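You operate a simulated robot arm through the tools that you are given. There is no shell and no other tool.

Carry out the task below with a simulated two-armed robot. There is one attempt and no reset: what you move stays moved.

## Task
Set the lamp switches and shade crank as the settings card says.

The check looks at the end state, three seconds after you hand in, the way a careful person would. Anything else that was tipped, shoved, dropped, spilled or broken makes it a failure.

## Robot
Two 7-joint arms with fingered hands on one trunk that stands fixed in place. Base frame: the origin is at the foot of the trunk, x ahead of it, y to its left, z up. Lengths are in m, angles in degrees, forces in N, time in s.
The left shoulder is at [0.02, 0.269, 1.197], the right one opposite. With the tool pointing down near the work surface each hand reaches from about 0.1 to 0.96 m from the base axis, measured 20 degrees to its own side. Payload 5 kg a hand.
Tool frame (each hand has its own): the origin (TCP) lies between the finger pads and is the grasp point; the fingertips stand 0.042 m ahead of it; z points along the fingers, y is the line along which they close. The gripper opens to 0.208 m. The gripper's body begins 0.119 m behind the TCP. The gripper is a hand of 4 fingers: y runs from the thumb to the fingers, the wrist lies at [0, 0, -0.317] in the tool frame, and closing takes about 1.5 s.
Orientation is that of the tool frame in the base frame, as [roll, pitch, yaw] about the fixed x, y, z axes, in that order (R = Rz(yaw) Ry(pitch) Rx(roll)). With the fingers straight down and closing along the base's y, the tool's x points along the base's -x, its y along +y and its z along -z.

## Interface
- The arms move only by the tool arm_command. It takes "left_steps", "right_steps" or both (then of equal length, played together; a hand with none holds still); each is a list of rows, each a list of 6 numbers: the shift along the tool's x, y, z in m, then the turn, a rotation vector about the tool's x, y, z in degrees. In form: [[x, y, z, wx, wy, wz], ...]. A call has 1 to 20 rows; each row is the pose to reach, as a shift and turn from the pose commanded when the call began, along the tool's axes at that moment. "left_grip" and "right_grip" are, for a hand that has rows, the finger opening in m, from 0 to 0.208, set as the call begins (left out, the last holds). Each row takes 0.2 s and may step no farther than 0.05 m and 8.6 degrees from the row before; otherwise, or with a gripper value out of range, the whole call is refused. A pose out of reach is approached as far as the arm can. The call stops where the force on the tool passes 90 N (or 10 N more than at its start, if that is more) or the arm is blocked; 0.2 s more then pass. The fingers move at their own pace (about 0.153 m/s each) and stop on an object; they squeeze with about 23 N. The grip force told is the motor's: it shows also when the fingers shut on nothing. Time passes only in rows, and 0.2 s behind the last, so rows that repeat a pose let the fingers close. The reply holds the time, the measured pose of the TCP, the force on the tool along the base axes, the opening and the grip force, in the units named above and with some noise, with the torque about the TCP (base axes, N m) and any sound that the robot's microphone picked up.
- Cameras (640 x 400 px; columns grow to the right, rows downward): "scene" is now at [0.1632, -0.0075, 1.507]; the picture's right is [-0.09, -1.00, 0.00], its down [-0.14, 0.01, -0.99] and it looks along [0.99, -0.09, -0.14] (base axes); focal length 311 px, centre (320, 200). "left" rides on the left gripper at [-0.093, 0.002, -0.146] in its tool frame; the picture's right is [-0.01, -1.00, 0.00], its down [0.84, -0.01, -0.54] and it looks along [0.54, -0.01, 0.84] (tool axes); focal length 280 px, centre (320, 200). "right" rides on the right gripper at [0.094, 0.001, -0.146] in its tool frame; the picture's right is [-0.01, 1.00, 0.00], its down [-0.84, -0.01, -0.54] and it looks along [-0.54, -0.01, 0.84] (tool axes); focal length 280 px, centre (320, 200).
- get_image(camera): a new picture of that camera. It takes no simulated time.
- raise_lower(by): slides the trunk up (or, below 0, down) by that many m; the arms and the scene camera ride with it, the base frame stays. It gives what a move gives, with no picture.
- curl_fingers(finger1, finger2, finger3, thumb_bend, hand): sets how far each is bent, from 0 (flat) to 1 (curled in); at 0.3 the hand is open as for a grip, at 0.7 the pads meet at the TCP. One left out holds its place. A second passes; each finger stops where it meets its share of the squeeze, and holds until it gets a number again. A gripper value or a shape takes the hand back. It gives what a move gives, with no picture; readings hold the bend of each and the force on the fingers (four entries, about 0 where the hand has none), thumb and palm.
- grasp_type(shape, hand): the hand has 4 fingers and takes this shape, open, in about a second: jaw (thumb against the fingers, like two jaws); tri (thumb and two fingers); tip (a fingertip pinch); poke (one finger out to press); point (the index stretched); flat (the hand flat); cup (the hand cupped); fist (a fist). The gripper value then closes the fingers along that shape, each until it touches; the sizes above hold for jaw. It gives what a move gives, with no picture.
- turn_head(pan, tilt): turns the head with the scene camera to pan (to the left, within 80 degrees either way) and tilt (down, from -29 to 69), counted from straight ahead of the robot. It gives what a move gives.
- probe_pixels(camera, pixels): there is no depth. For up to 12 entries [column, row, z] of the newest picture of that camera ("zoom" is the newest enlarged one), the place [x, y] in the base frame at which the ray of that pixel passes the height z, good to about 0.003 m. It takes no simulated time.
- enlarge(camera, box): a new picture of the part [left, top, right, bottom] of that camera's present view, enlarged. It takes no simulated time.
- job_done(): hands the job in; it is judged then, once.

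Open the grippers and draw the arms clear of the work before you hand the job in, unless the task says otherwise.

The tools are called as name(argument=value, ...) on one line, values as JSON. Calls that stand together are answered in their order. arm_command: Moves the arms, as the interface text tells. Its arguments: {"type":"object","properties":{"left_steps":{"type":"array"},"left_grip":{"type":"number"},"right_steps":{"type":"array"},"right_grip":{"type":"number"}},"required":[]} The other tools are called the same way: raise_lower (by) slides the trunk up or down; grasp_type (shape, hand) gives the hand a shape; curl_fingers (finger1, finger2, finger3, thumb_bend, hand) moves the fingers one by one; turn_head (pan, tilt) turns the head that bears the scene camera; get_image (camera) takes a picture; probe_pixels (camera, pixels) gives the place at which the rays of pixels pass given heights; enlarge (camera, box) takes an enlarged picture of a part of a camera's view; job_done () hands the job in.

At the start:

```text
t: 0.0
left_position: [0.5175, 0.2446, 1.4795]
left_ee_rot: [-179.9, 0.0, 179.9]
left_force: [0.0, -0.2, 0.5]
left_wrist_torque: [0.01, 0.0, 0.02]
left_width: 0.2079
left_grasp_force: 0.1
left_shape: jaw
left_bend: [0.3, 0.3, 0.3, 0.3]
left_finger forces: [0.0, 0.0, 0.0, 0.1, 0.0, 0.0]
right_position: [0.5243, -0.2249, 1.5126]
right_ee_rot: [-180.0, 0.0, -180.0]
right_force: [1.4, -0.4, -0.4]
right_wrist_torque: [0.02, 0.01, -0.01]
right_width: 0.2079
right_grasp_force: 0.1
right_shape: jaw
right_bend: [0.3, 0.3, 0.3, 0.3]
right_finger forces: [0.1, 0.0, 0.0, 0.0, 0.0, 0.1]
trunk travel left (down, up): [-0.575, 0.046]
head pan, tilt: [-5.1, 7.9]
```

scene: 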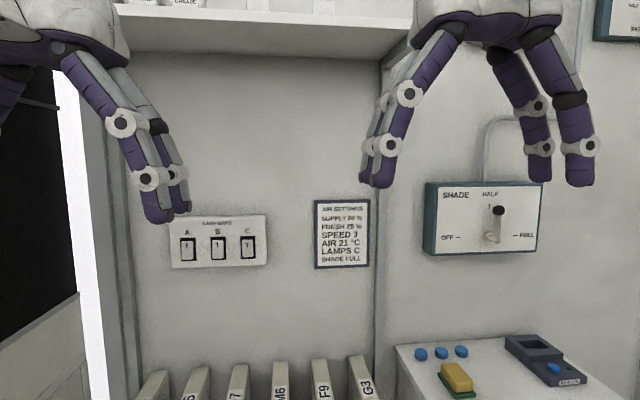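
right: 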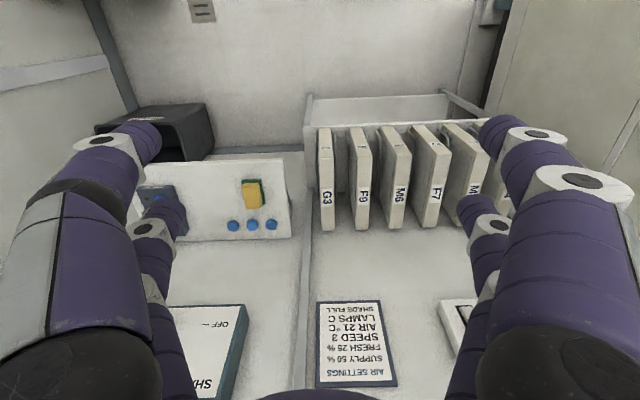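
left: 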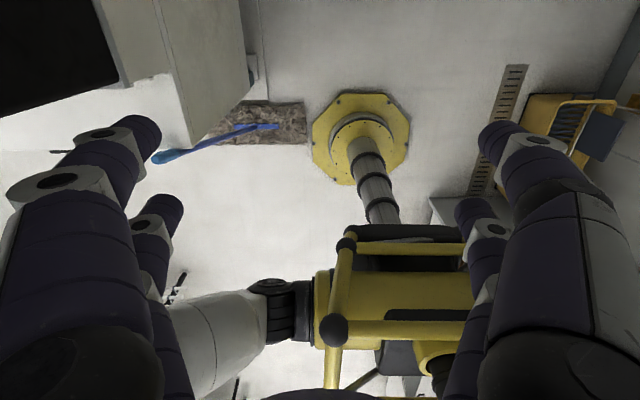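

The scene shows a settings card at about (342,234), a lamp switch panel at (218,240) and a shade crank box at (485,220). I enlarge each to read them.

enlarge(camera="scene", box=[300, 190, 390, 280])

enlarge(camera="scene", box=[160, 205, 280, 280])

enlarge(camera="scene", box=[415, 170, 559, 260])

```text
4.44 times, centred on (345, 235) of scene
```

zoom: 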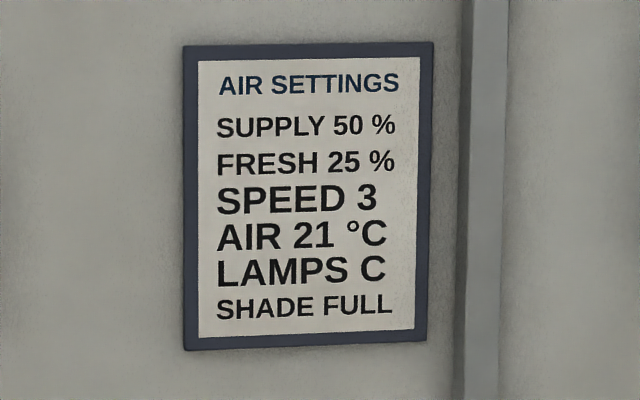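

```text
5.33 times, centred on (220, 242) of scene
```

zoom: 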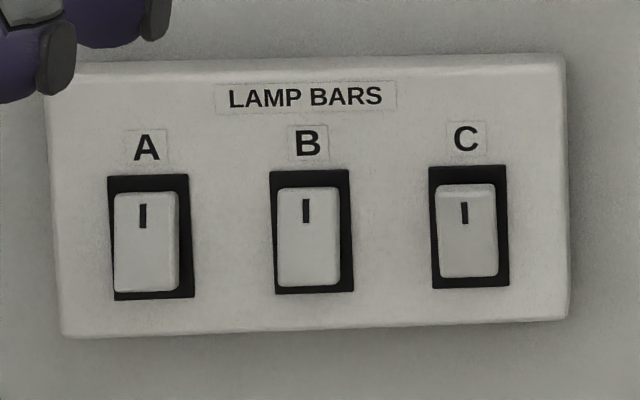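

```text
4.44 times, centred on (487, 215) of scene
```

zoom: 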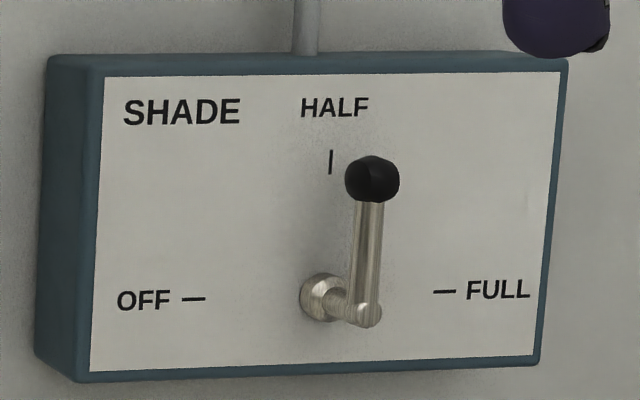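

The card reads LAMPS C and SHADE FULL; the crank is at HALF now, and rockers A/B look tilted differently from C. Another card is at the upper right (615,18), so I turn the head to look around.

turn_head(pan=-35, tilt=0)

get_image(camera="scene")

```text
t: 0.9
left_position: [0.5172, 0.2442, 1.4778]
left_ee_rot: [180.0, 0.0, -180.0]
left_force: [-0.6, -0.1, -0.3]
left_wrist_torque: [0.01, 0.04, 0.03]
left_width: 0.2076
left_grasp_force: 0.1
left_shape: jaw
left_bend: [0.3, 0.3, 0.3, 0.3]
left_finger forces: [0.0, 0.0, 0.1, 0.1, 0.0, 0.0]
right_position: [0.5253, -0.2227, 1.5126]
right_ee_rot: [-180.0, -0.1, 180.0]
right_force: [0.7, -0.5, -0.7]
right_wrist_torque: [0.02, 0.01, 0.01]
right_width: 0.2079
right_grasp_force: 0.1
right_shape: jaw
right_bend: [0.3, 0.3, 0.3, 0.3]
right_finger forces: [0.0, 0.1, 0.0, 0.0, 0.2, 0.0]
trunk travel left (down, up): [-0.575, 0.046]
head pan, tilt: [-35.0, 0.0]
```

```text
taken
```

scene: 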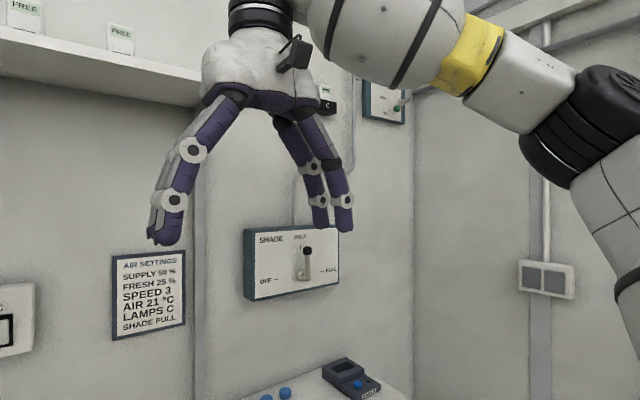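

The view to the right shows another box at (385,100) and a small black thing at (328,103). I enlarge those, then look upward and to the left.

enlarge(camera="scene", box=[310, 70, 422, 140])

turn_head(pan=0, tilt=-25)

get_image(camera="scene")

turn_head(pan=40, tilt=0)

get_image(camera="scene")

turn_head(pan=0, tilt=30)

get_image(camera="scene")

```text
5.71 times, centred on (366, 105) of scene
```

zoom: 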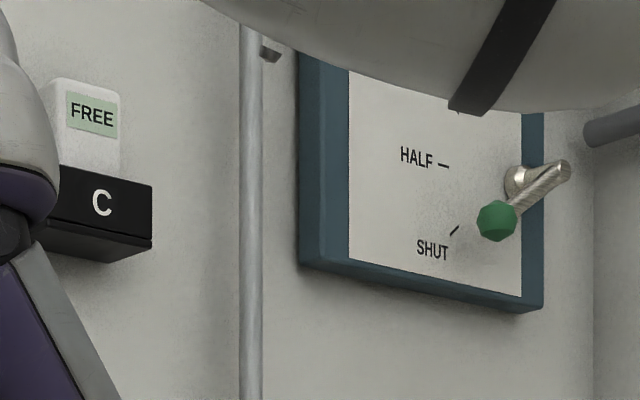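

```text
t: 2.0
left_position: [0.5158, 0.2445, 1.4791]
left_ee_rot: [179.9, 0.0, -180.0]
left_force: [-0.6, -0.5, 0.0]
left_wrist_torque: [-0.02, -0.01, 0.01]
left_width: 0.2078
left_grasp_force: 0.1
left_shape: jaw
left_bend: [0.3, 0.3, 0.3, 0.3]
left_finger forces: [0.0, 0.1, 0.0, 0.0, 0.0, 0.0]
right_position: [0.5252, -0.2239, 1.5117]
right_ee_rot: [180.0, 0.0, 180.0]
right_force: [0.3, -0.1, -0.2]
right_wrist_torque: [0.02, -0.03, 0.03]
right_width: 0.2078
right_grasp_force: 0.1
right_shape: jaw
right_bend: [0.3, 0.3, 0.3, 0.3]
right_finger forces: [0.0, 0.1, 0.1, 0.1, 0.0, 0.1]
trunk travel left (down, up): [-0.575, 0.046]
head pan, tilt: [0.0, -25.0]
```

```text
taken
```

scene: 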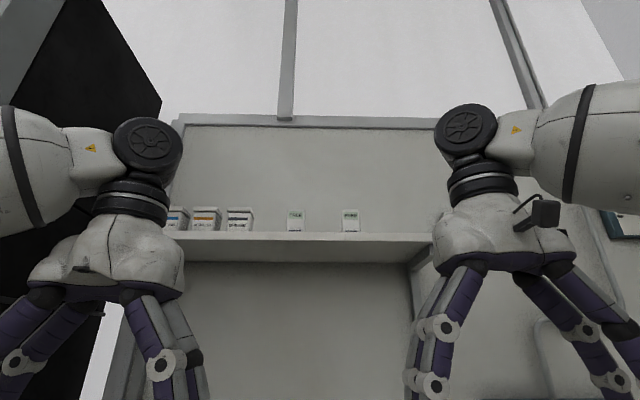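

```text
t: 3.0
left_position: [0.5157, 0.2444, 1.4793]
left_ee_rot: [180.0, 0.1, 180.0]
left_force: [-1.0, -0.2, -0.7]
left_wrist_torque: [0.0, -0.02, 0.01]
left_width: 0.2079
left_grasp_force: 0.0
left_shape: jaw
left_bend: [0.3, 0.3, 0.3, 0.3]
left_finger forces: [0.0, 0.0, 0.1, 0.0, 0.0, 0.1]
right_position: [0.5253, -0.2232, 1.5121]
right_ee_rot: [-179.9, -0.1, -179.9]
right_force: [-0.8, 0.4, -0.3]
right_wrist_torque: [0.02, 0.03, 0.01]
right_width: 0.2079
right_grasp_force: 0.1
right_shape: jaw
right_bend: [0.3, 0.3, 0.3, 0.3]
right_finger forces: [0.1, 0.1, 0.0, 0.0, 0.0, 0.0]
trunk travel left (down, up): [-0.575, 0.046]
head pan, tilt: [40.0, 0.0]
```

```text
taken
```

scene: 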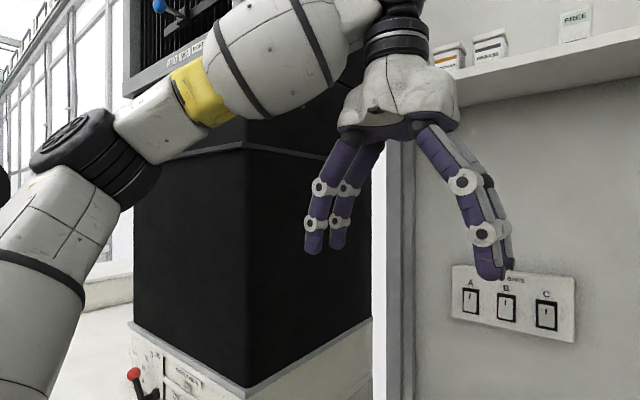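

```text
t: 4.1
left_position: [0.516, 0.2452, 1.4785]
left_ee_rot: [-180.0, 0.0, 180.0]
left_force: [0.3, 0.3, -0.1]
left_wrist_torque: [0.03, -0.02, -0.04]
left_width: 0.2079
left_grasp_force: 0.0
left_shape: jaw
left_bend: [0.3, 0.3, 0.3, 0.3]
left_finger forces: [0.1, 0.0, 0.0, 0.0, 0.0, 0.1]
right_position: [0.5255, -0.2237, 1.5121]
right_ee_rot: [-180.0, 0.0, 179.9]
right_force: [0.1, -0.5, 0.8]
right_wrist_torque: [0.02, 0.03, 0.02]
right_width: 0.2078
right_grasp_force: 0.2
right_shape: jaw
right_bend: [0.3, 0.3, 0.3, 0.3]
right_finger forces: [0.0, 0.0, 0.0, 0.0, 0.0, 0.1]
trunk travel left (down, up): [-0.575, 0.046]
head pan, tilt: [0.0, 30.0]
```

```text
taken
```

scene: 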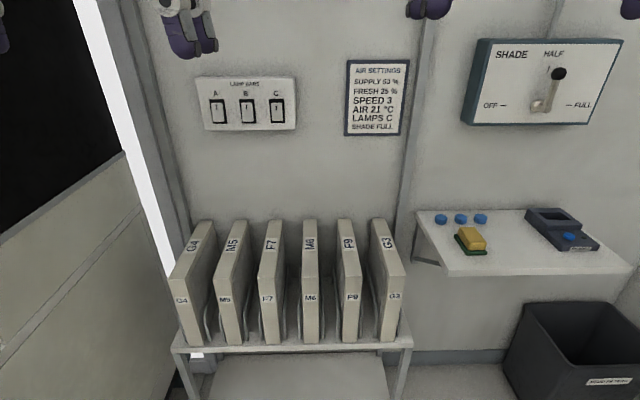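

The switch panel at (246,103) and crank box at (543,82) are both visible. I enlarge the rockers from this angle to determine each state.

enlarge(camera="scene", box=[198, 72, 302, 137])

enlarge(camera="scene", box=[460, 30, 630, 136])

turn_head(pan=60, tilt=-20)

get_image(camera="scene")

turn_head(pan=-60, tilt=-20)

get_image(camera="scene")

```text
6.15 times, centred on (250, 104) of scene
```

zoom: 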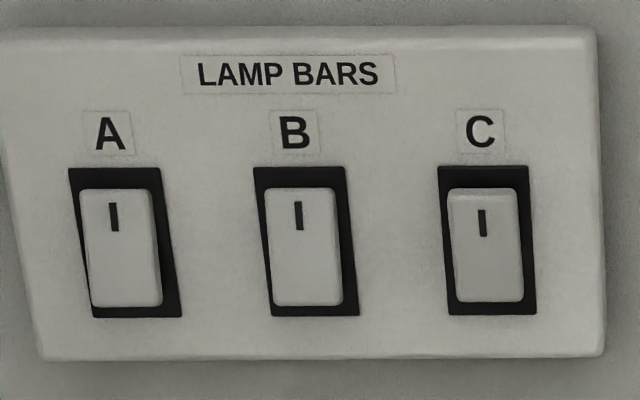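

```text
3.76 times, centred on (545, 83) of scene
```

zoom: 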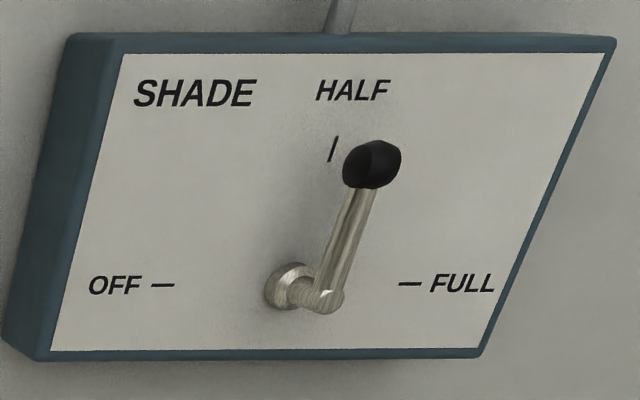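

```text
t: 5.4
left_position: [0.5164, 0.2447, 1.4787]
left_ee_rot: [180.0, 0.0, -180.0]
left_force: [-0.7, 0.6, 0.2]
left_wrist_torque: [-0.04, -0.03, -0.01]
left_width: 0.208
left_grasp_force: 0.1
left_shape: jaw
left_bend: [0.3, 0.3, 0.3, 0.3]
left_finger forces: [0.0, 0.0, 0.0, 0.0, 0.0, 0.1]
right_position: [0.5251, -0.2226, 1.5113]
right_ee_rot: [180.0, -0.1, -180.0]
right_force: [0.2, 0.5, 0.4]
right_wrist_torque: [-0.02, -0.03, 0.0]
right_width: 0.2078
right_grasp_force: 0.0
right_shape: jaw
right_bend: [0.3, 0.3, 0.3, 0.3]
right_finger forces: [0.0, 0.0, 0.0, 0.0, 0.0, 0.0]
trunk travel left (down, up): [-0.575, 0.046]
head pan, tilt: [60.0, -20.0]
```

```text
taken
```

scene: 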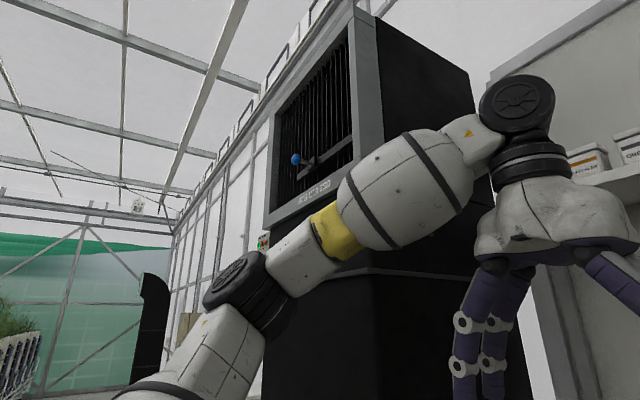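

```text
t: 7.4
left_position: [0.5159, 0.244, 1.4783]
left_ee_rot: [179.9, 0.1, 179.9]
left_force: [-0.5, 0.3, -0.6]
left_wrist_torque: [0.02, -0.02, -0.03]
left_width: 0.2077
left_grasp_force: 0.0
left_shape: jaw
left_bend: [0.3, 0.3, 0.3, 0.3]
left_finger forces: [0.1, 0.0, 0.0, 0.0, 0.1, 0.0]
right_position: [0.525, -0.2234, 1.5118]
right_ee_rot: [-179.9, 0.0, 179.9]
right_force: [-0.3, 0.0, 0.5]
right_wrist_torque: [0.0, 0.01, -0.01]
right_width: 0.208
right_grasp_force: 0.1
right_shape: jaw
right_bend: [0.3, 0.3, 0.3, 0.3]
right_finger forces: [0.0, 0.0, 0.0, 0.1, 0.0, 0.0]
trunk travel left (down, up): [-0.575, 0.046]
head pan, tilt: [-60.0, -20.0]
```

```text
taken
```

scene: 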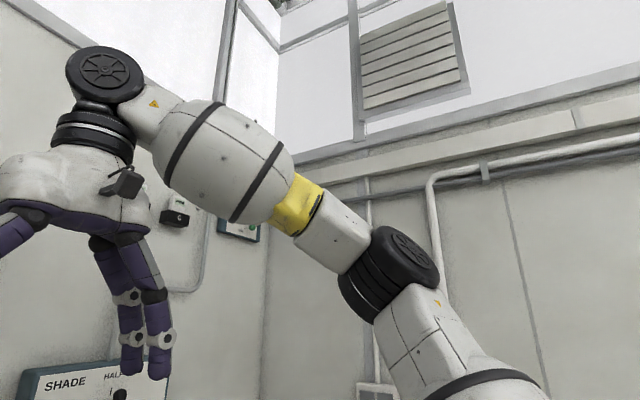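

There is a black item marked C and a "FREE" label at (178,212) plus a second box at (240,232). I enlarge these to understand them.

enlarge(camera="scene", box=[150, 180, 278, 260])

turn_head(pan=-20, tilt=10)

get_image(camera="scene")

```text
5.00 times, centred on (214, 220) of scene
```

zoom: 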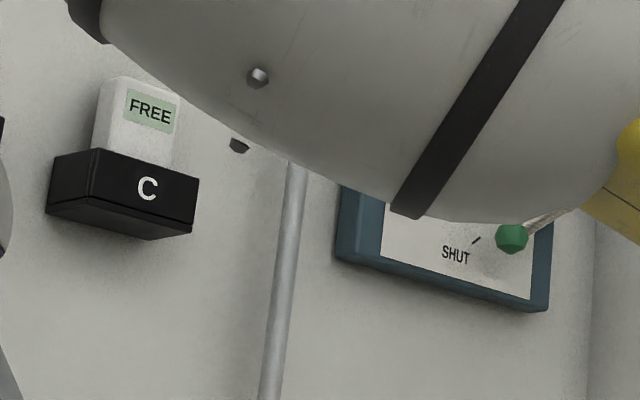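

```text
t: 8.5
left_position: [0.5163, 0.2436, 1.4788]
left_ee_rot: [-180.0, 0.0, 180.0]
left_force: [0.1, 0.0, -0.3]
left_wrist_torque: [0.01, -0.03, 0.05]
left_width: 0.2079
left_grasp_force: 0.0
left_shape: jaw
left_bend: [0.3, 0.3, 0.3, 0.3]
left_finger forces: [0.0, 0.1, 0.1, 0.1, 0.0, 0.0]
right_position: [0.5265, -0.2246, 1.5113]
right_ee_rot: [-180.0, 0.0, -180.0]
right_force: [0.6, -0.1, 0.3]
right_wrist_torque: [0.02, 0.0, 0.0]
right_width: 0.2077
right_grasp_force: 0.1
right_shape: jaw
right_bend: [0.3, 0.3, 0.3, 0.3]
right_finger forces: [0.1, 0.0, 0.0, 0.0, 0.0, 0.0]
trunk travel left (down, up): [-0.575, 0.046]
head pan, tilt: [-20.0, 10.0]
```

```text
taken
```

scene: 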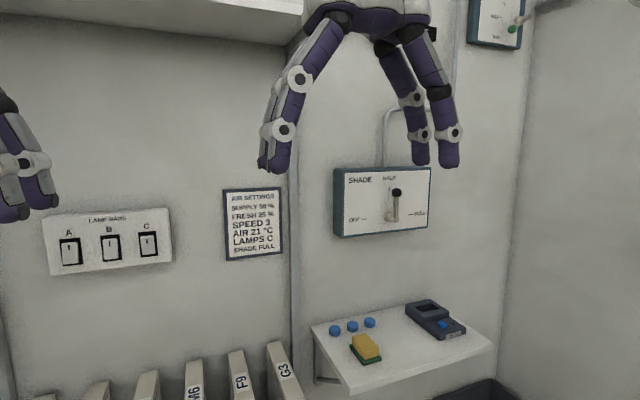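

Both devices are in view: panel at (108,240), crank at (392,205). I will triangulate by sliding the trunk, so first I take precise zooms and probe rays here.

enlarge(camera="scene", box=[40, 200, 180, 288])

probe_pixels(camera="scene", pixels=[[69, 251, 1.2], [69, 251, 1.3], [148, 244, 1.2], [148, 244, 1.3], [396, 193, 1.2], [396, 193, 1.4], [254, 223, 1.2], [254, 223, 1.3]])

enlarge(camera="scene", box=[325, 160, 441, 240])

```text
4.55 times, centred on (110, 244) of scene
```

zoom: 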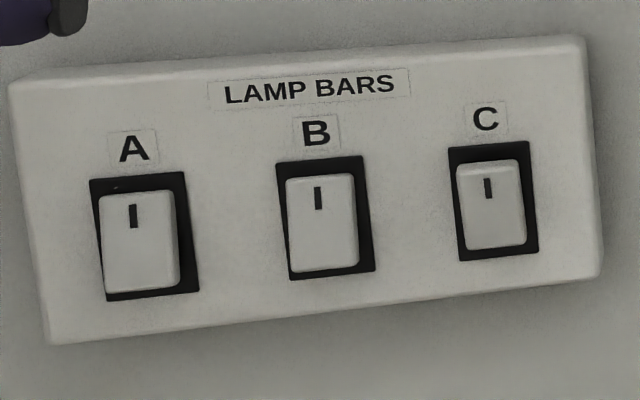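

```text
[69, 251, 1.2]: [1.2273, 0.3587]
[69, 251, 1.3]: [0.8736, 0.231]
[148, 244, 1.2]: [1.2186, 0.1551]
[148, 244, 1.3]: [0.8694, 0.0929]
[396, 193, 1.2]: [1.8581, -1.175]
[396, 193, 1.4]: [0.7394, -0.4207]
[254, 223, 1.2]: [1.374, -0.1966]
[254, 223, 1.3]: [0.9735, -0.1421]
```

```text
5.00 times, centred on (383, 200) of scene
```

zoom: 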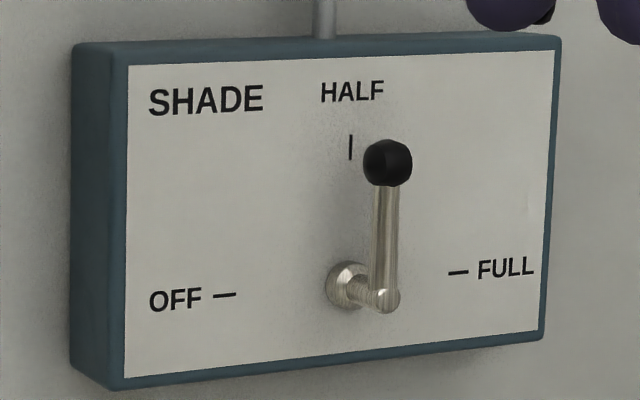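

I now lower the trunk 0.2 m to get parallax on the same features; hands stay in free space well in front of the wall.

raise_lower(by=-0.2)

get_image(camera="scene")

```text
t: 10.6
left_position: [0.516, 0.2435, 1.2797]
left_ee_rot: [-179.9, 0.1, 180.0]
left_force: [-0.8, -0.4, 0.4]
left_wrist_torque: [-0.03, -0.08, 0.03]
left_width: 0.208
left_grasp_force: 0.1
left_shape: jaw
left_bend: [0.3, 0.3, 0.3, 0.3]
left_finger forces: [0.0, 0.1, 0.0, 0.0, 0.0, 0.0]
right_position: [0.5252, -0.2223, 1.3129]
right_ee_rot: [-180.0, -0.1, -180.0]
right_force: [-0.8, 0.2, 0.2]
right_wrist_torque: [-0.03, -0.02, -0.02]
right_width: 0.2078
right_grasp_force: 0.1
right_shape: jaw
right_bend: [0.3, 0.3, 0.3, 0.3]
right_finger forces: [0.0, 0.1, 0.0, 0.0, 0.0, 0.0]
trunk travel left (down, up): [-0.375, 0.246]
head pan, tilt: [-20.0, 10.0]
```

```text
taken
```

scene: 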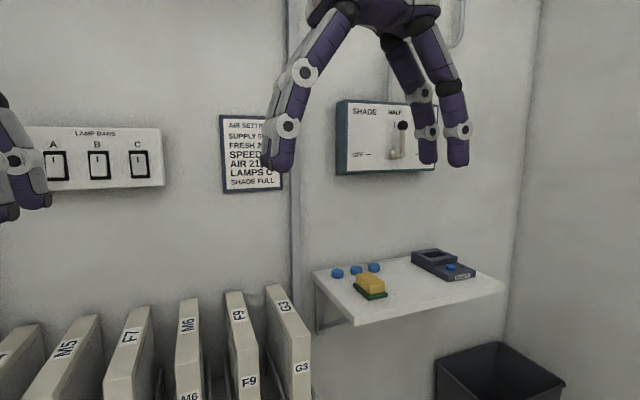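

The features moved up about 80 px. I zoom on both for matching feature pixels.

enlarge(camera="scene", box=[40, 120, 180, 208])

enlarge(camera="scene", box=[325, 80, 441, 180])

enlarge(camera="scene", box=[325, 90, 441, 170])

```text
4.55 times, centred on (110, 164) of scene
```

zoom: 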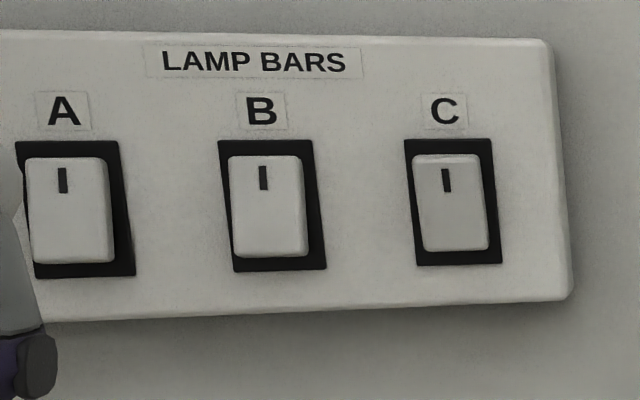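

```text
4.00 times, centred on (383, 130) of scene
```

zoom: 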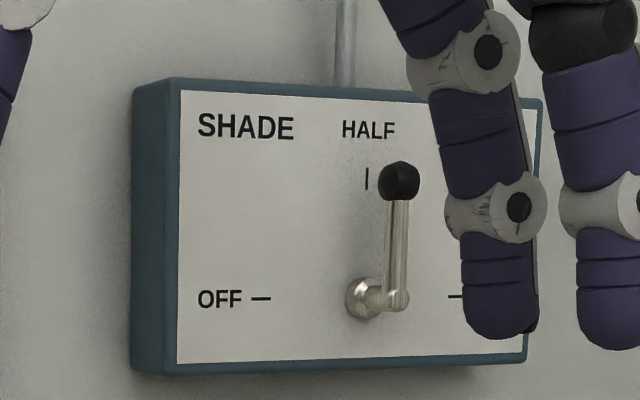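

```text
5.00 times, centred on (383, 130) of scene
```

zoom: 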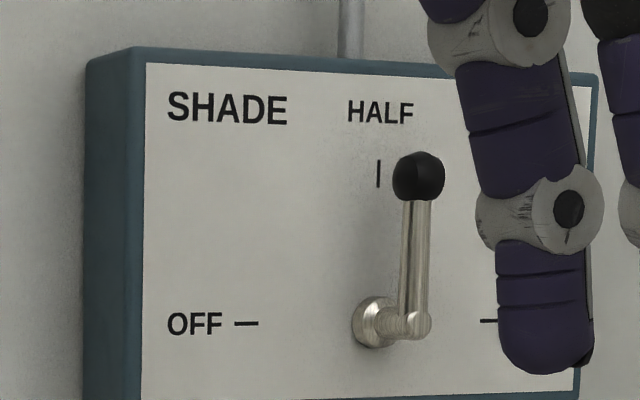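

Triangulating, switches sit at x≈1.0, y≈0.28/0.20/0.12 (A/B/C), z≈1.26, and the crank pivot is near (1.0,-0.576,1.274) with knob at (0.955,-0.573,1.361). Next I give both hands the poke shape and look at how the finger stands.

grasp_type(shape="poke", hand="right")

grasp_type(shape="poke", hand="left")

get_image(camera="right")

get_image(camera="left")

get_image(camera="scene")

```text
t: 11.5
left_position: [0.5164, 0.2445, 1.2796]
left_ee_rot: [-179.9, -0.1, -179.9]
left_force: [0.2, -0.2, -0.2]
left_wrist_torque: [-0.01, 0.01, 0.0]
left_width: 0.2077
left_grasp_force: 0.1
left_shape: jaw
left_bend: [0.3, 0.3, 0.3, 0.3]
left_finger forces: [0.0, 0.0, 0.1, 0.0, 0.0, 0.0]
right_position: [0.5252, -0.2229, 1.3124]
right_ee_rot: [180.0, 0.0, 179.9]
right_force: [0.2, 0.7, -1.2]
right_wrist_torque: [0.0, -0.01, -0.03]
right_width: 0.0001
right_grasp_force: 0.1
right_shape: poke
right_bend: [1.0, 1.0, 1.0, 0.33]
right_finger forces: [0.0, 0.1, 0.0, 0.0, 0.0, 0.0]
trunk travel left (down, up): [-0.375, 0.246]
head pan, tilt: [-20.0, 10.0]
```

```text
t: 12.4
left_position: [0.5148, 0.2451, 1.2781]
left_ee_rot: [-180.0, 0.0, -180.0]
left_force: [-0.5, -0.1, 0.0]
left_wrist_torque: [0.0, 0.01, 0.0]
left_width: 0.0002
left_grasp_force: 0.0
left_shape: poke
left_bend: [1.0, 1.0, 1.0, 0.33]
left_finger forces: [0.1, 0.0, 0.1, 0.1, 0.0, 0.0]
right_position: [0.5267, -0.2243, 1.3118]
right_ee_rot: [-179.9, 0.0, 180.0]
right_force: [-0.5, -0.2, -0.3]
right_wrist_torque: [-0.01, -0.01, 0.07]
right_width: 0.0001
right_grasp_force: 0.0
right_shape: poke
right_bend: [1.0, 1.0, 1.0, 0.33]
right_finger forces: [0.1, 0.1, 0.0, 0.0, 0.0, 0.0]
trunk travel left (down, up): [-0.375, 0.246]
head pan, tilt: [-20.0, 10.0]
```

```text
taken
```

right: 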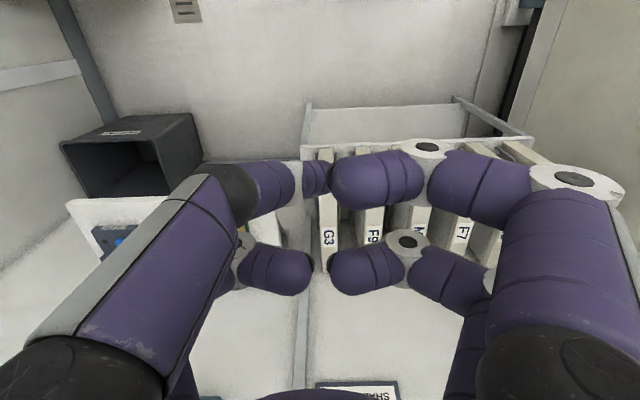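

```text
taken
```

left: 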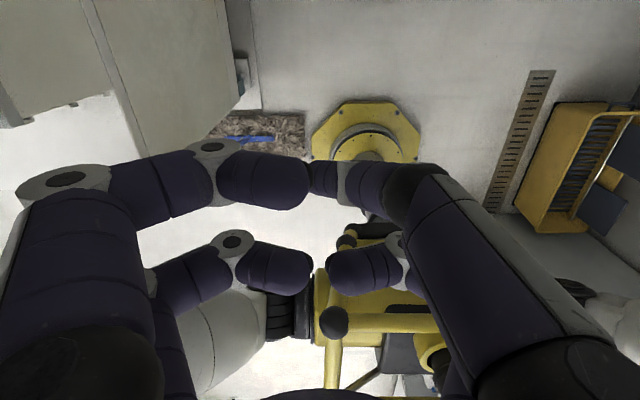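

```text
taken
```

scene: 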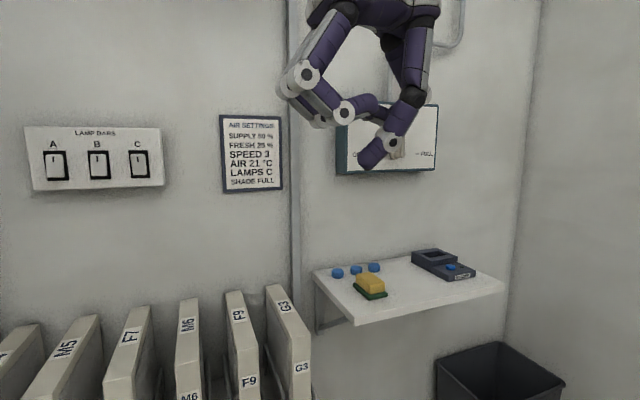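

In poke the protruding digit angles inward (tip at scene (370,160)). I try the "point" shape to compare, which may give a straighter finger.

grasp_type(shape="point", hand="right")

get_image(camera="right")

get_image(camera="scene")

```text
t: 13.3
left_position: [0.5159, 0.244, 1.2786]
left_ee_rot: [179.9, -0.1, -180.0]
left_force: [0.5, -0.1, 0.1]
left_wrist_torque: [-0.03, 0.01, 0.02]
left_width: 0.0
left_grasp_force: 0.1
left_shape: poke
left_bend: [1.0, 1.0, 1.0, 0.33]
left_finger forces: [0.0, 0.0, 0.0, 0.0, 0.0, 0.0]
right_position: [0.525, -0.224, 1.3112]
right_ee_rot: [180.0, 0.0, -179.9]
right_force: [-0.1, -0.2, 0.6]
right_wrist_torque: [-0.04, -0.04, 0.04]
right_width: 0.2016
right_grasp_force: 0.2
right_shape: point
right_bend: [0.7, 1.0, 1.0, 0.32]
right_finger forces: [0.1, 0.0, 0.1, 0.0, 0.0, 0.1]
trunk travel left (down, up): [-0.375, 0.246]
head pan, tilt: [-20.0, 10.0]
```

```text
taken
```

right: 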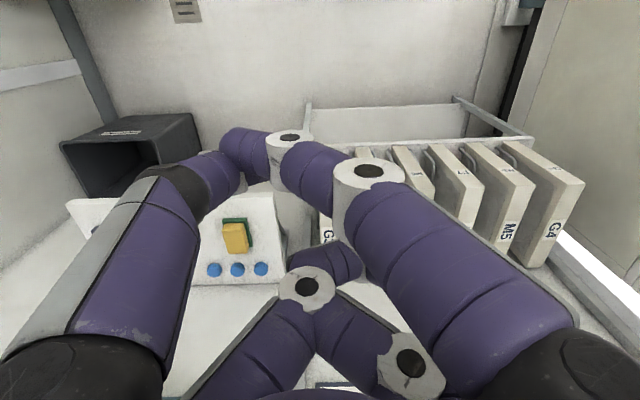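

```text
taken
```

scene: 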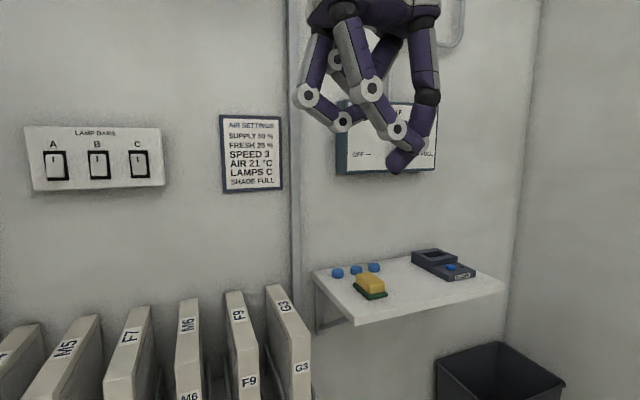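

"Point" crosses digits and isn't clean. I try the fingertip pinch ("tip") and close it to see whether the joined tips make a neat pushing point.

grasp_type(shape="tip", hand="right")

get_image(camera="right")

arm_command(right_steps=[[0, 0, 0, 0, 0, 0], [0, 0, 0, 0, 0, 0], [0, 0, 0, 0, 0, 0], [0, 0, 0, 0, 0, 0], [0, 0, 0, 0, 0, 0], [0, 0, 0, 0, 0, 0], [0, 0, 0, 0, 0, 0], [0, 0, 0, 0, 0, 0]], right_grip=0.0)

get_image(camera="right")

get_image(camera="scene")

```text
t: 14.2
left_position: [0.5159, 0.2442, 1.2802]
left_ee_rot: [180.0, -0.1, 179.9]
left_force: [-0.2, -1.1, -1.3]
left_wrist_torque: [0.02, -0.03, -0.01]
left_width: 0.0
left_grasp_force: 0.0
left_shape: poke
left_bend: [1.0, 1.0, 1.0, 0.33]
left_finger forces: [0.0, 0.1, 0.0, 0.0, 0.0, 0.1]
right_position: [0.5267, -0.2236, 1.3124]
right_ee_rot: [179.9, 0.0, 180.0]
right_force: [0.2, 1.6, 0.0]
right_wrist_torque: [-0.02, -0.01, -0.05]
right_width: 0.2078
right_grasp_force: 0.1
right_shape: tip
right_bend: [0.3, 0.3, 0.3, 0.3]
right_finger forces: [0.0, 0.0, 0.0, 0.0, 0.0, 0.1]
trunk travel left (down, up): [-0.375, 0.246]
head pan, tilt: [-20.0, 10.0]
```

```text
taken
```

right: 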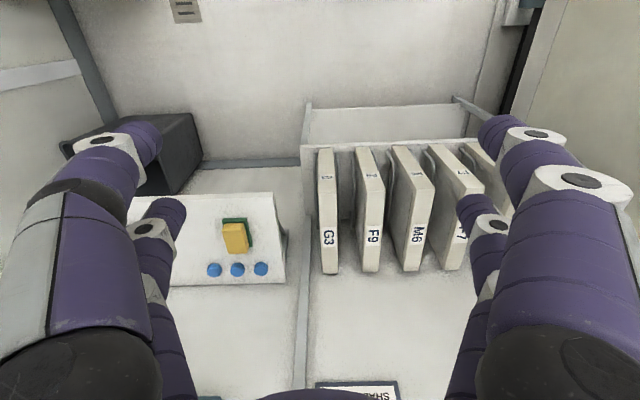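

```text
t: 16.0
left_position: [0.5166, 0.2454, 1.2791]
left_ee_rot: [179.9, 0.0, 180.0]
left_force: [0.3, 0.0, 0.4]
left_wrist_torque: [0.0, 0.02, -0.01]
left_width: 0.0
left_grasp_force: 0.0
left_shape: poke
left_bend: [1.0, 1.0, 1.0, 0.33]
left_finger forces: [0.0, 0.0, 0.1, 0.1, 0.1, 0.0]
right_position: [0.5261, -0.2227, 1.3136]
right_ee_rot: [-179.9, 0.0, -180.0]
right_force: [0.5, -0.3, 0.8]
right_wrist_torque: [0.0, 0.01, -0.01]
right_width: 0.0001
right_grasp_force: 22.8
right_shape: tip
right_bend: [0.7, 0.7, 0.7, 0.7]
right_finger forces: [0.1, 0.1, 0.1, 0.0, 0.0, 0.0]
trunk travel left (down, up): [-0.375, 0.246]
head pan, tilt: [-20.0, 10.0]
```

```text
taken
```

right: 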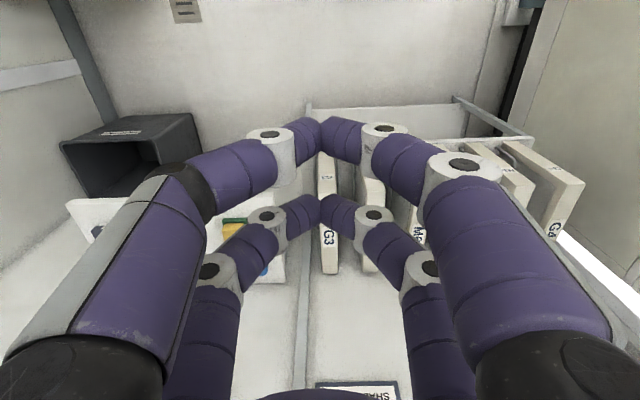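

```text
taken
```

scene: 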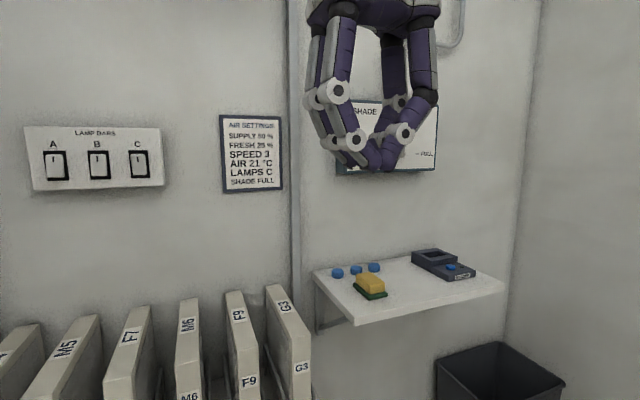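

In the pinch, two digit pairs meet at tool x≈±0.028. I try curling individual digits to leave just one pair of tips out as a pusher.

curl_fingers(hand="right", finger1=0.7, finger2=1.0, finger3=1.0, thumb_bend=0.7)

get_image(camera="right")

get_image(camera="scene")

```text
t: 17.0
left_position: [0.5158, 0.2449, 1.2793]
left_ee_rot: [-179.9, 0.0, 179.9]
left_force: [-0.2, -1.2, 0.2]
left_wrist_torque: [0.01, 0.03, 0.01]
left_width: 0.0
left_grasp_force: 0.1
left_shape: poke
left_bend: [1.0, 1.0, 1.0, 0.33]
left_finger forces: [0.1, 0.0, 0.1, 0.1, 0.0, 0.1]
right_position: [0.5256, -0.2236, 1.3115]
right_ee_rot: [180.0, 0.0, 180.0]
right_force: [0.8, -0.9, -0.1]
right_wrist_torque: [0.01, 0.02, -0.01]
right_width: 0.0105
right_grasp_force: 0.0
right_shape: fingers
right_bend: [0.7, 0.7, 0.7, 0.7]
right_finger forces: [0.1, 0.1, 0.1, 0.0, 0.0, 0.1]
trunk travel left (down, up): [-0.375, 0.246]
head pan, tilt: [-20.0, 10.0]
```

```text
taken
```

right: 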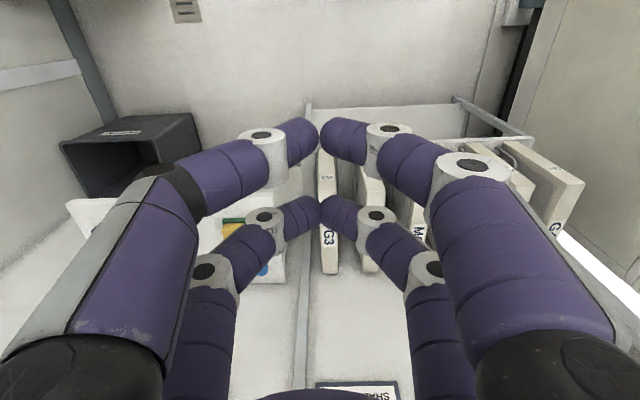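

```text
taken
```

scene: 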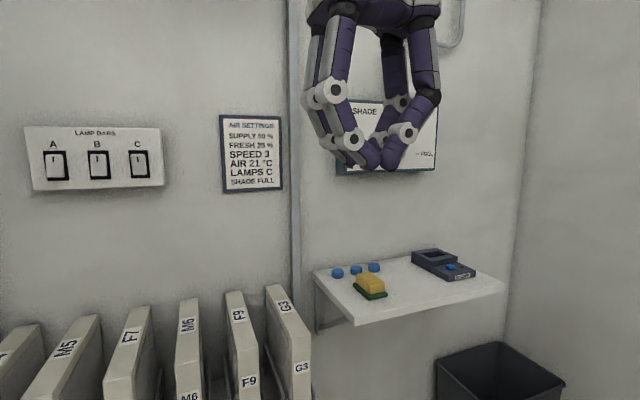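

The curl was blocked since tips touch pairwise. I straighten finger1 and curl the rest.

curl_fingers(hand="right", finger1=0.3, finger2=0.3, finger3=0.3, thumb_bend=0.3)

curl_fingers(hand="right", finger1=0.3, finger2=1.0, finger3=1.0, thumb_bend=0.3)

get_image(camera="right")

get_image(camera="scene")

```text
t: 18.0
left_position: [0.5156, 0.2441, 1.2794]
left_ee_rot: [-180.0, 0.0, 180.0]
left_force: [0.2, 0.1, 0.0]
left_wrist_torque: [-0.04, 0.02, -0.03]
left_width: 0.0
left_grasp_force: 0.0
left_shape: poke
left_bend: [1.0, 1.0, 1.0, 0.33]
left_finger forces: [0.1, 0.0, 0.1, 0.0, 0.0, 0.1]
right_position: [0.5256, -0.2242, 1.3126]
right_ee_rot: [-180.0, 0.0, 179.9]
right_force: [-0.7, -0.6, -0.4]
right_wrist_torque: [-0.01, -0.02, -0.01]
right_width: 0.2178
right_grasp_force: 0.1
right_shape: fingers
right_bend: [0.3, 0.3, 0.3, 0.3]
right_finger forces: [0.0, 0.1, 0.0, 0.0, 0.1, 0.0]
trunk travel left (down, up): [-0.375, 0.246]
head pan, tilt: [-20.0, 10.0]
```

```text
t: 19.0
left_position: [0.5158, 0.2441, 1.2793]
left_ee_rot: [-180.0, 0.1, 180.0]
left_force: [-0.3, -0.3, 0.2]
left_wrist_torque: [0.01, -0.02, -0.04]
left_width: 0.0002
left_grasp_force: 0.0
left_shape: poke
left_bend: [1.0, 1.0, 1.0, 0.33]
left_finger forces: [0.0, 0.0, 0.1, 0.1, 0.1, 0.0]
right_position: [0.5253, -0.2242, 1.3123]
right_ee_rot: [-180.0, 0.1, -180.0]
right_force: [-0.1, 0.6, 0.6]
right_wrist_torque: [0.01, 0.02, 0.03]
right_width: 0.2181
right_grasp_force: 0.1
right_shape: fingers
right_bend: [0.3, 0.71, 0.71, 0.3]
right_finger forces: [0.0, 0.0, 0.0, 0.1, 0.0, 0.1]
trunk travel left (down, up): [-0.375, 0.246]
head pan, tilt: [-20.0, 10.0]
```

```text
taken
```

right: 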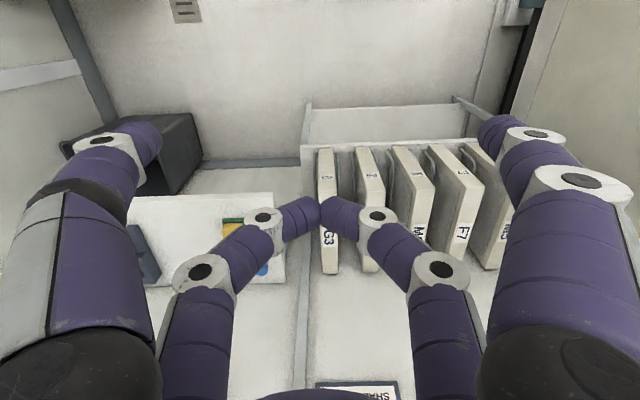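

```text
taken
```

scene: 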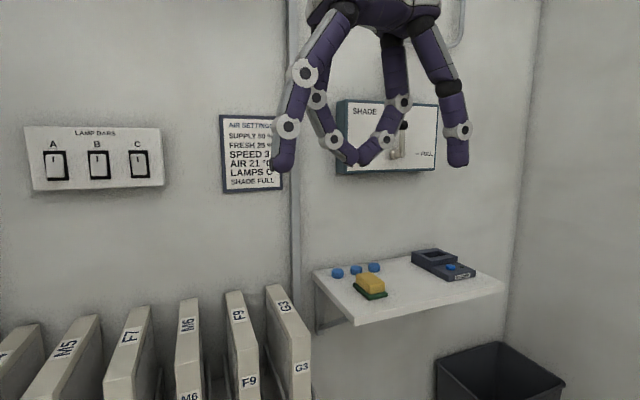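

Fingers 2–3 form one pair, finger1–thumb the other. The poke shape seems usable after all; I enlarge the left hand's poke view to locate its protruding tip.

enlarge(camera="left", box=[160, 100, 480, 300])

turn_head(pan=35, tilt=0)

get_image(camera="scene")

```text
2.00 times, centred on (320, 200) of left
```

zoom: 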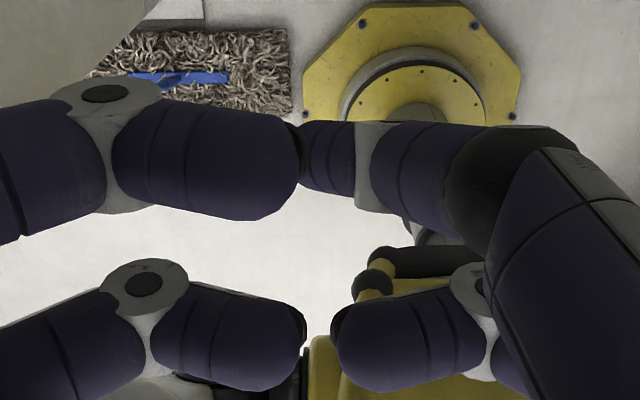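

```text
t: 20.3
left_position: [0.5158, 0.2445, 1.2794]
left_ee_rot: [-180.0, 0.0, -180.0]
left_force: [0.2, -0.4, -0.4]
left_wrist_torque: [-0.02, -0.01, 0.01]
left_width: 0.0
left_grasp_force: 0.1
left_shape: poke
left_bend: [1.0, 1.0, 1.0, 0.33]
left_finger forces: [0.0, 0.1, 0.0, 0.0, 0.0, 0.1]
right_position: [0.5258, -0.2239, 1.3131]
right_ee_rot: [180.0, 0.0, 180.0]
right_force: [0.1, -0.3, 0.6]
right_wrist_torque: [-0.01, -0.02, -0.02]
right_width: 0.2179
right_grasp_force: 0.1
right_shape: fingers
right_bend: [0.3, 0.71, 0.71, 0.3]
right_finger forces: [0.1, 0.0, 0.0, 0.1, 0.0, 0.0]
trunk travel left (down, up): [-0.375, 0.246]
head pan, tilt: [35.0, 0.0]
```

```text
taken
```

scene: 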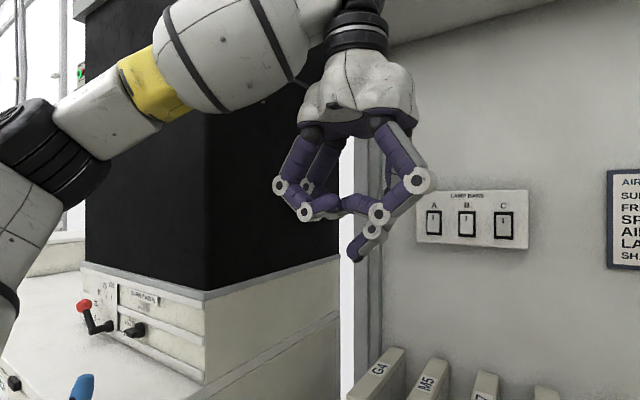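

In poke, the thumb tip sits nearly on the tool axis about 0.04 m ahead (scene (355,256)), well beyond the other digits. I now swing the left hand from pointing down to pointing forward, moving 0.2 m ahead as it turns, well short of the wall.

arm_command(left_steps=[[-0.018, 0, 0, 0, -8.18, 0], [-0.036, 0, 0, 0, -16.36, 0], [-0.054, 0, 0, 0, -24.54, 0], [-0.072, 0, 0, 0, -32.72, 0], [-0.09, 0, 0, 0, -40.9, 0], [-0.108, 0, 0, 0, -49.08, 0], [-0.126, 0, 0, 0, -57.26, 0], [-0.144, 0, 0, 0, -65.44, 0], [-0.162, 0, 0, 0, -73.62, 0], [-0.18, 0, 0, 0, -81.8, 0], [-0.198, 0, 0, 0, -90, 0], [-0.198, 0, 0, 0, -90, 0]])

get_image(camera="scene")

get_image(camera="left")

```text
t: 22.9
left_position: [0.7091, 0.2433, 1.2844]
left_ee_rot: [15.0, 89.7, 15.3]
left_force: [-0.1, 0.8, -0.9]
left_wrist_torque: [0.0, -0.03, 0.02]
left_width: 0.0
left_grasp_force: 0.1
left_shape: poke
left_bend: [1.0, 1.0, 1.0, 0.33]
left_finger forces: [0.0, 0.0, 0.0, 0.1, 0.0, 0.1]
right_position: [0.524, -0.226, 1.3129]
right_ee_rot: [179.9, 0.0, -179.9]
right_force: [0.8, -0.6, -0.7]
right_wrist_torque: [0.04, 0.08, 0.01]
right_width: 0.2182
right_grasp_force: 0.1
right_shape: fingers
right_bend: [0.3, 0.71, 0.71, 0.3]
right_finger forces: [0.1, 0.0, 0.1, 0.1, 0.0, 0.0]
trunk travel left (down, up): [-0.375, 0.246]
head pan, tilt: [35.0, 0.0]
```

```text
taken
```

scene: 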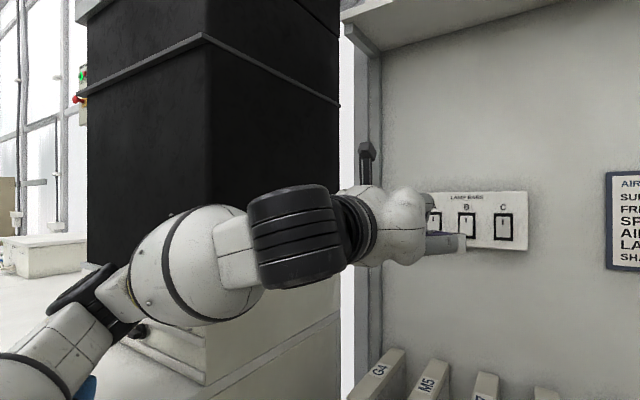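

```text
taken
```

left: 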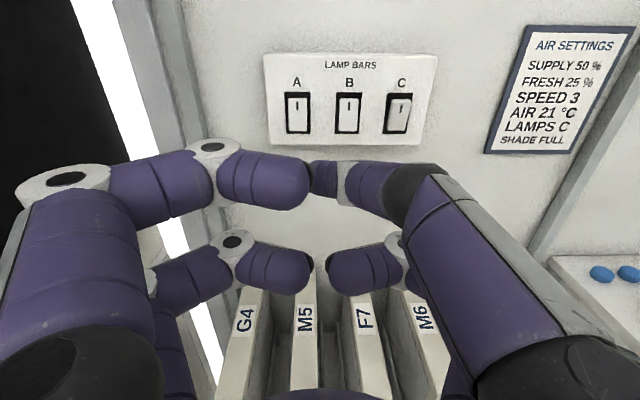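

The left hand now points forward and its camera sees the panel: A (297,113), B (348,113), C (399,113). I enlarge the rockers from here.

enlarge(camera="left", box=[260, 45, 440, 155])

```text
3.56 times, centred on (350, 100) of left
```

zoom: 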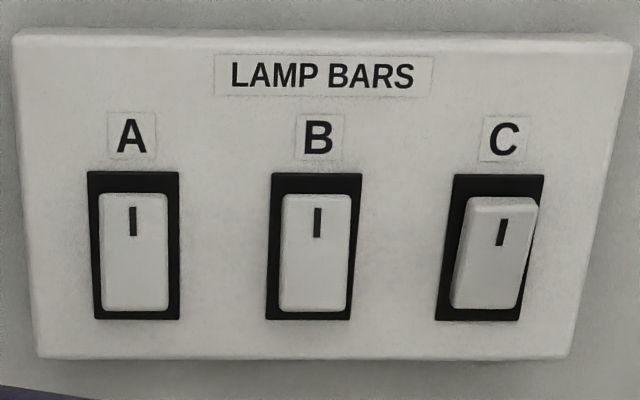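

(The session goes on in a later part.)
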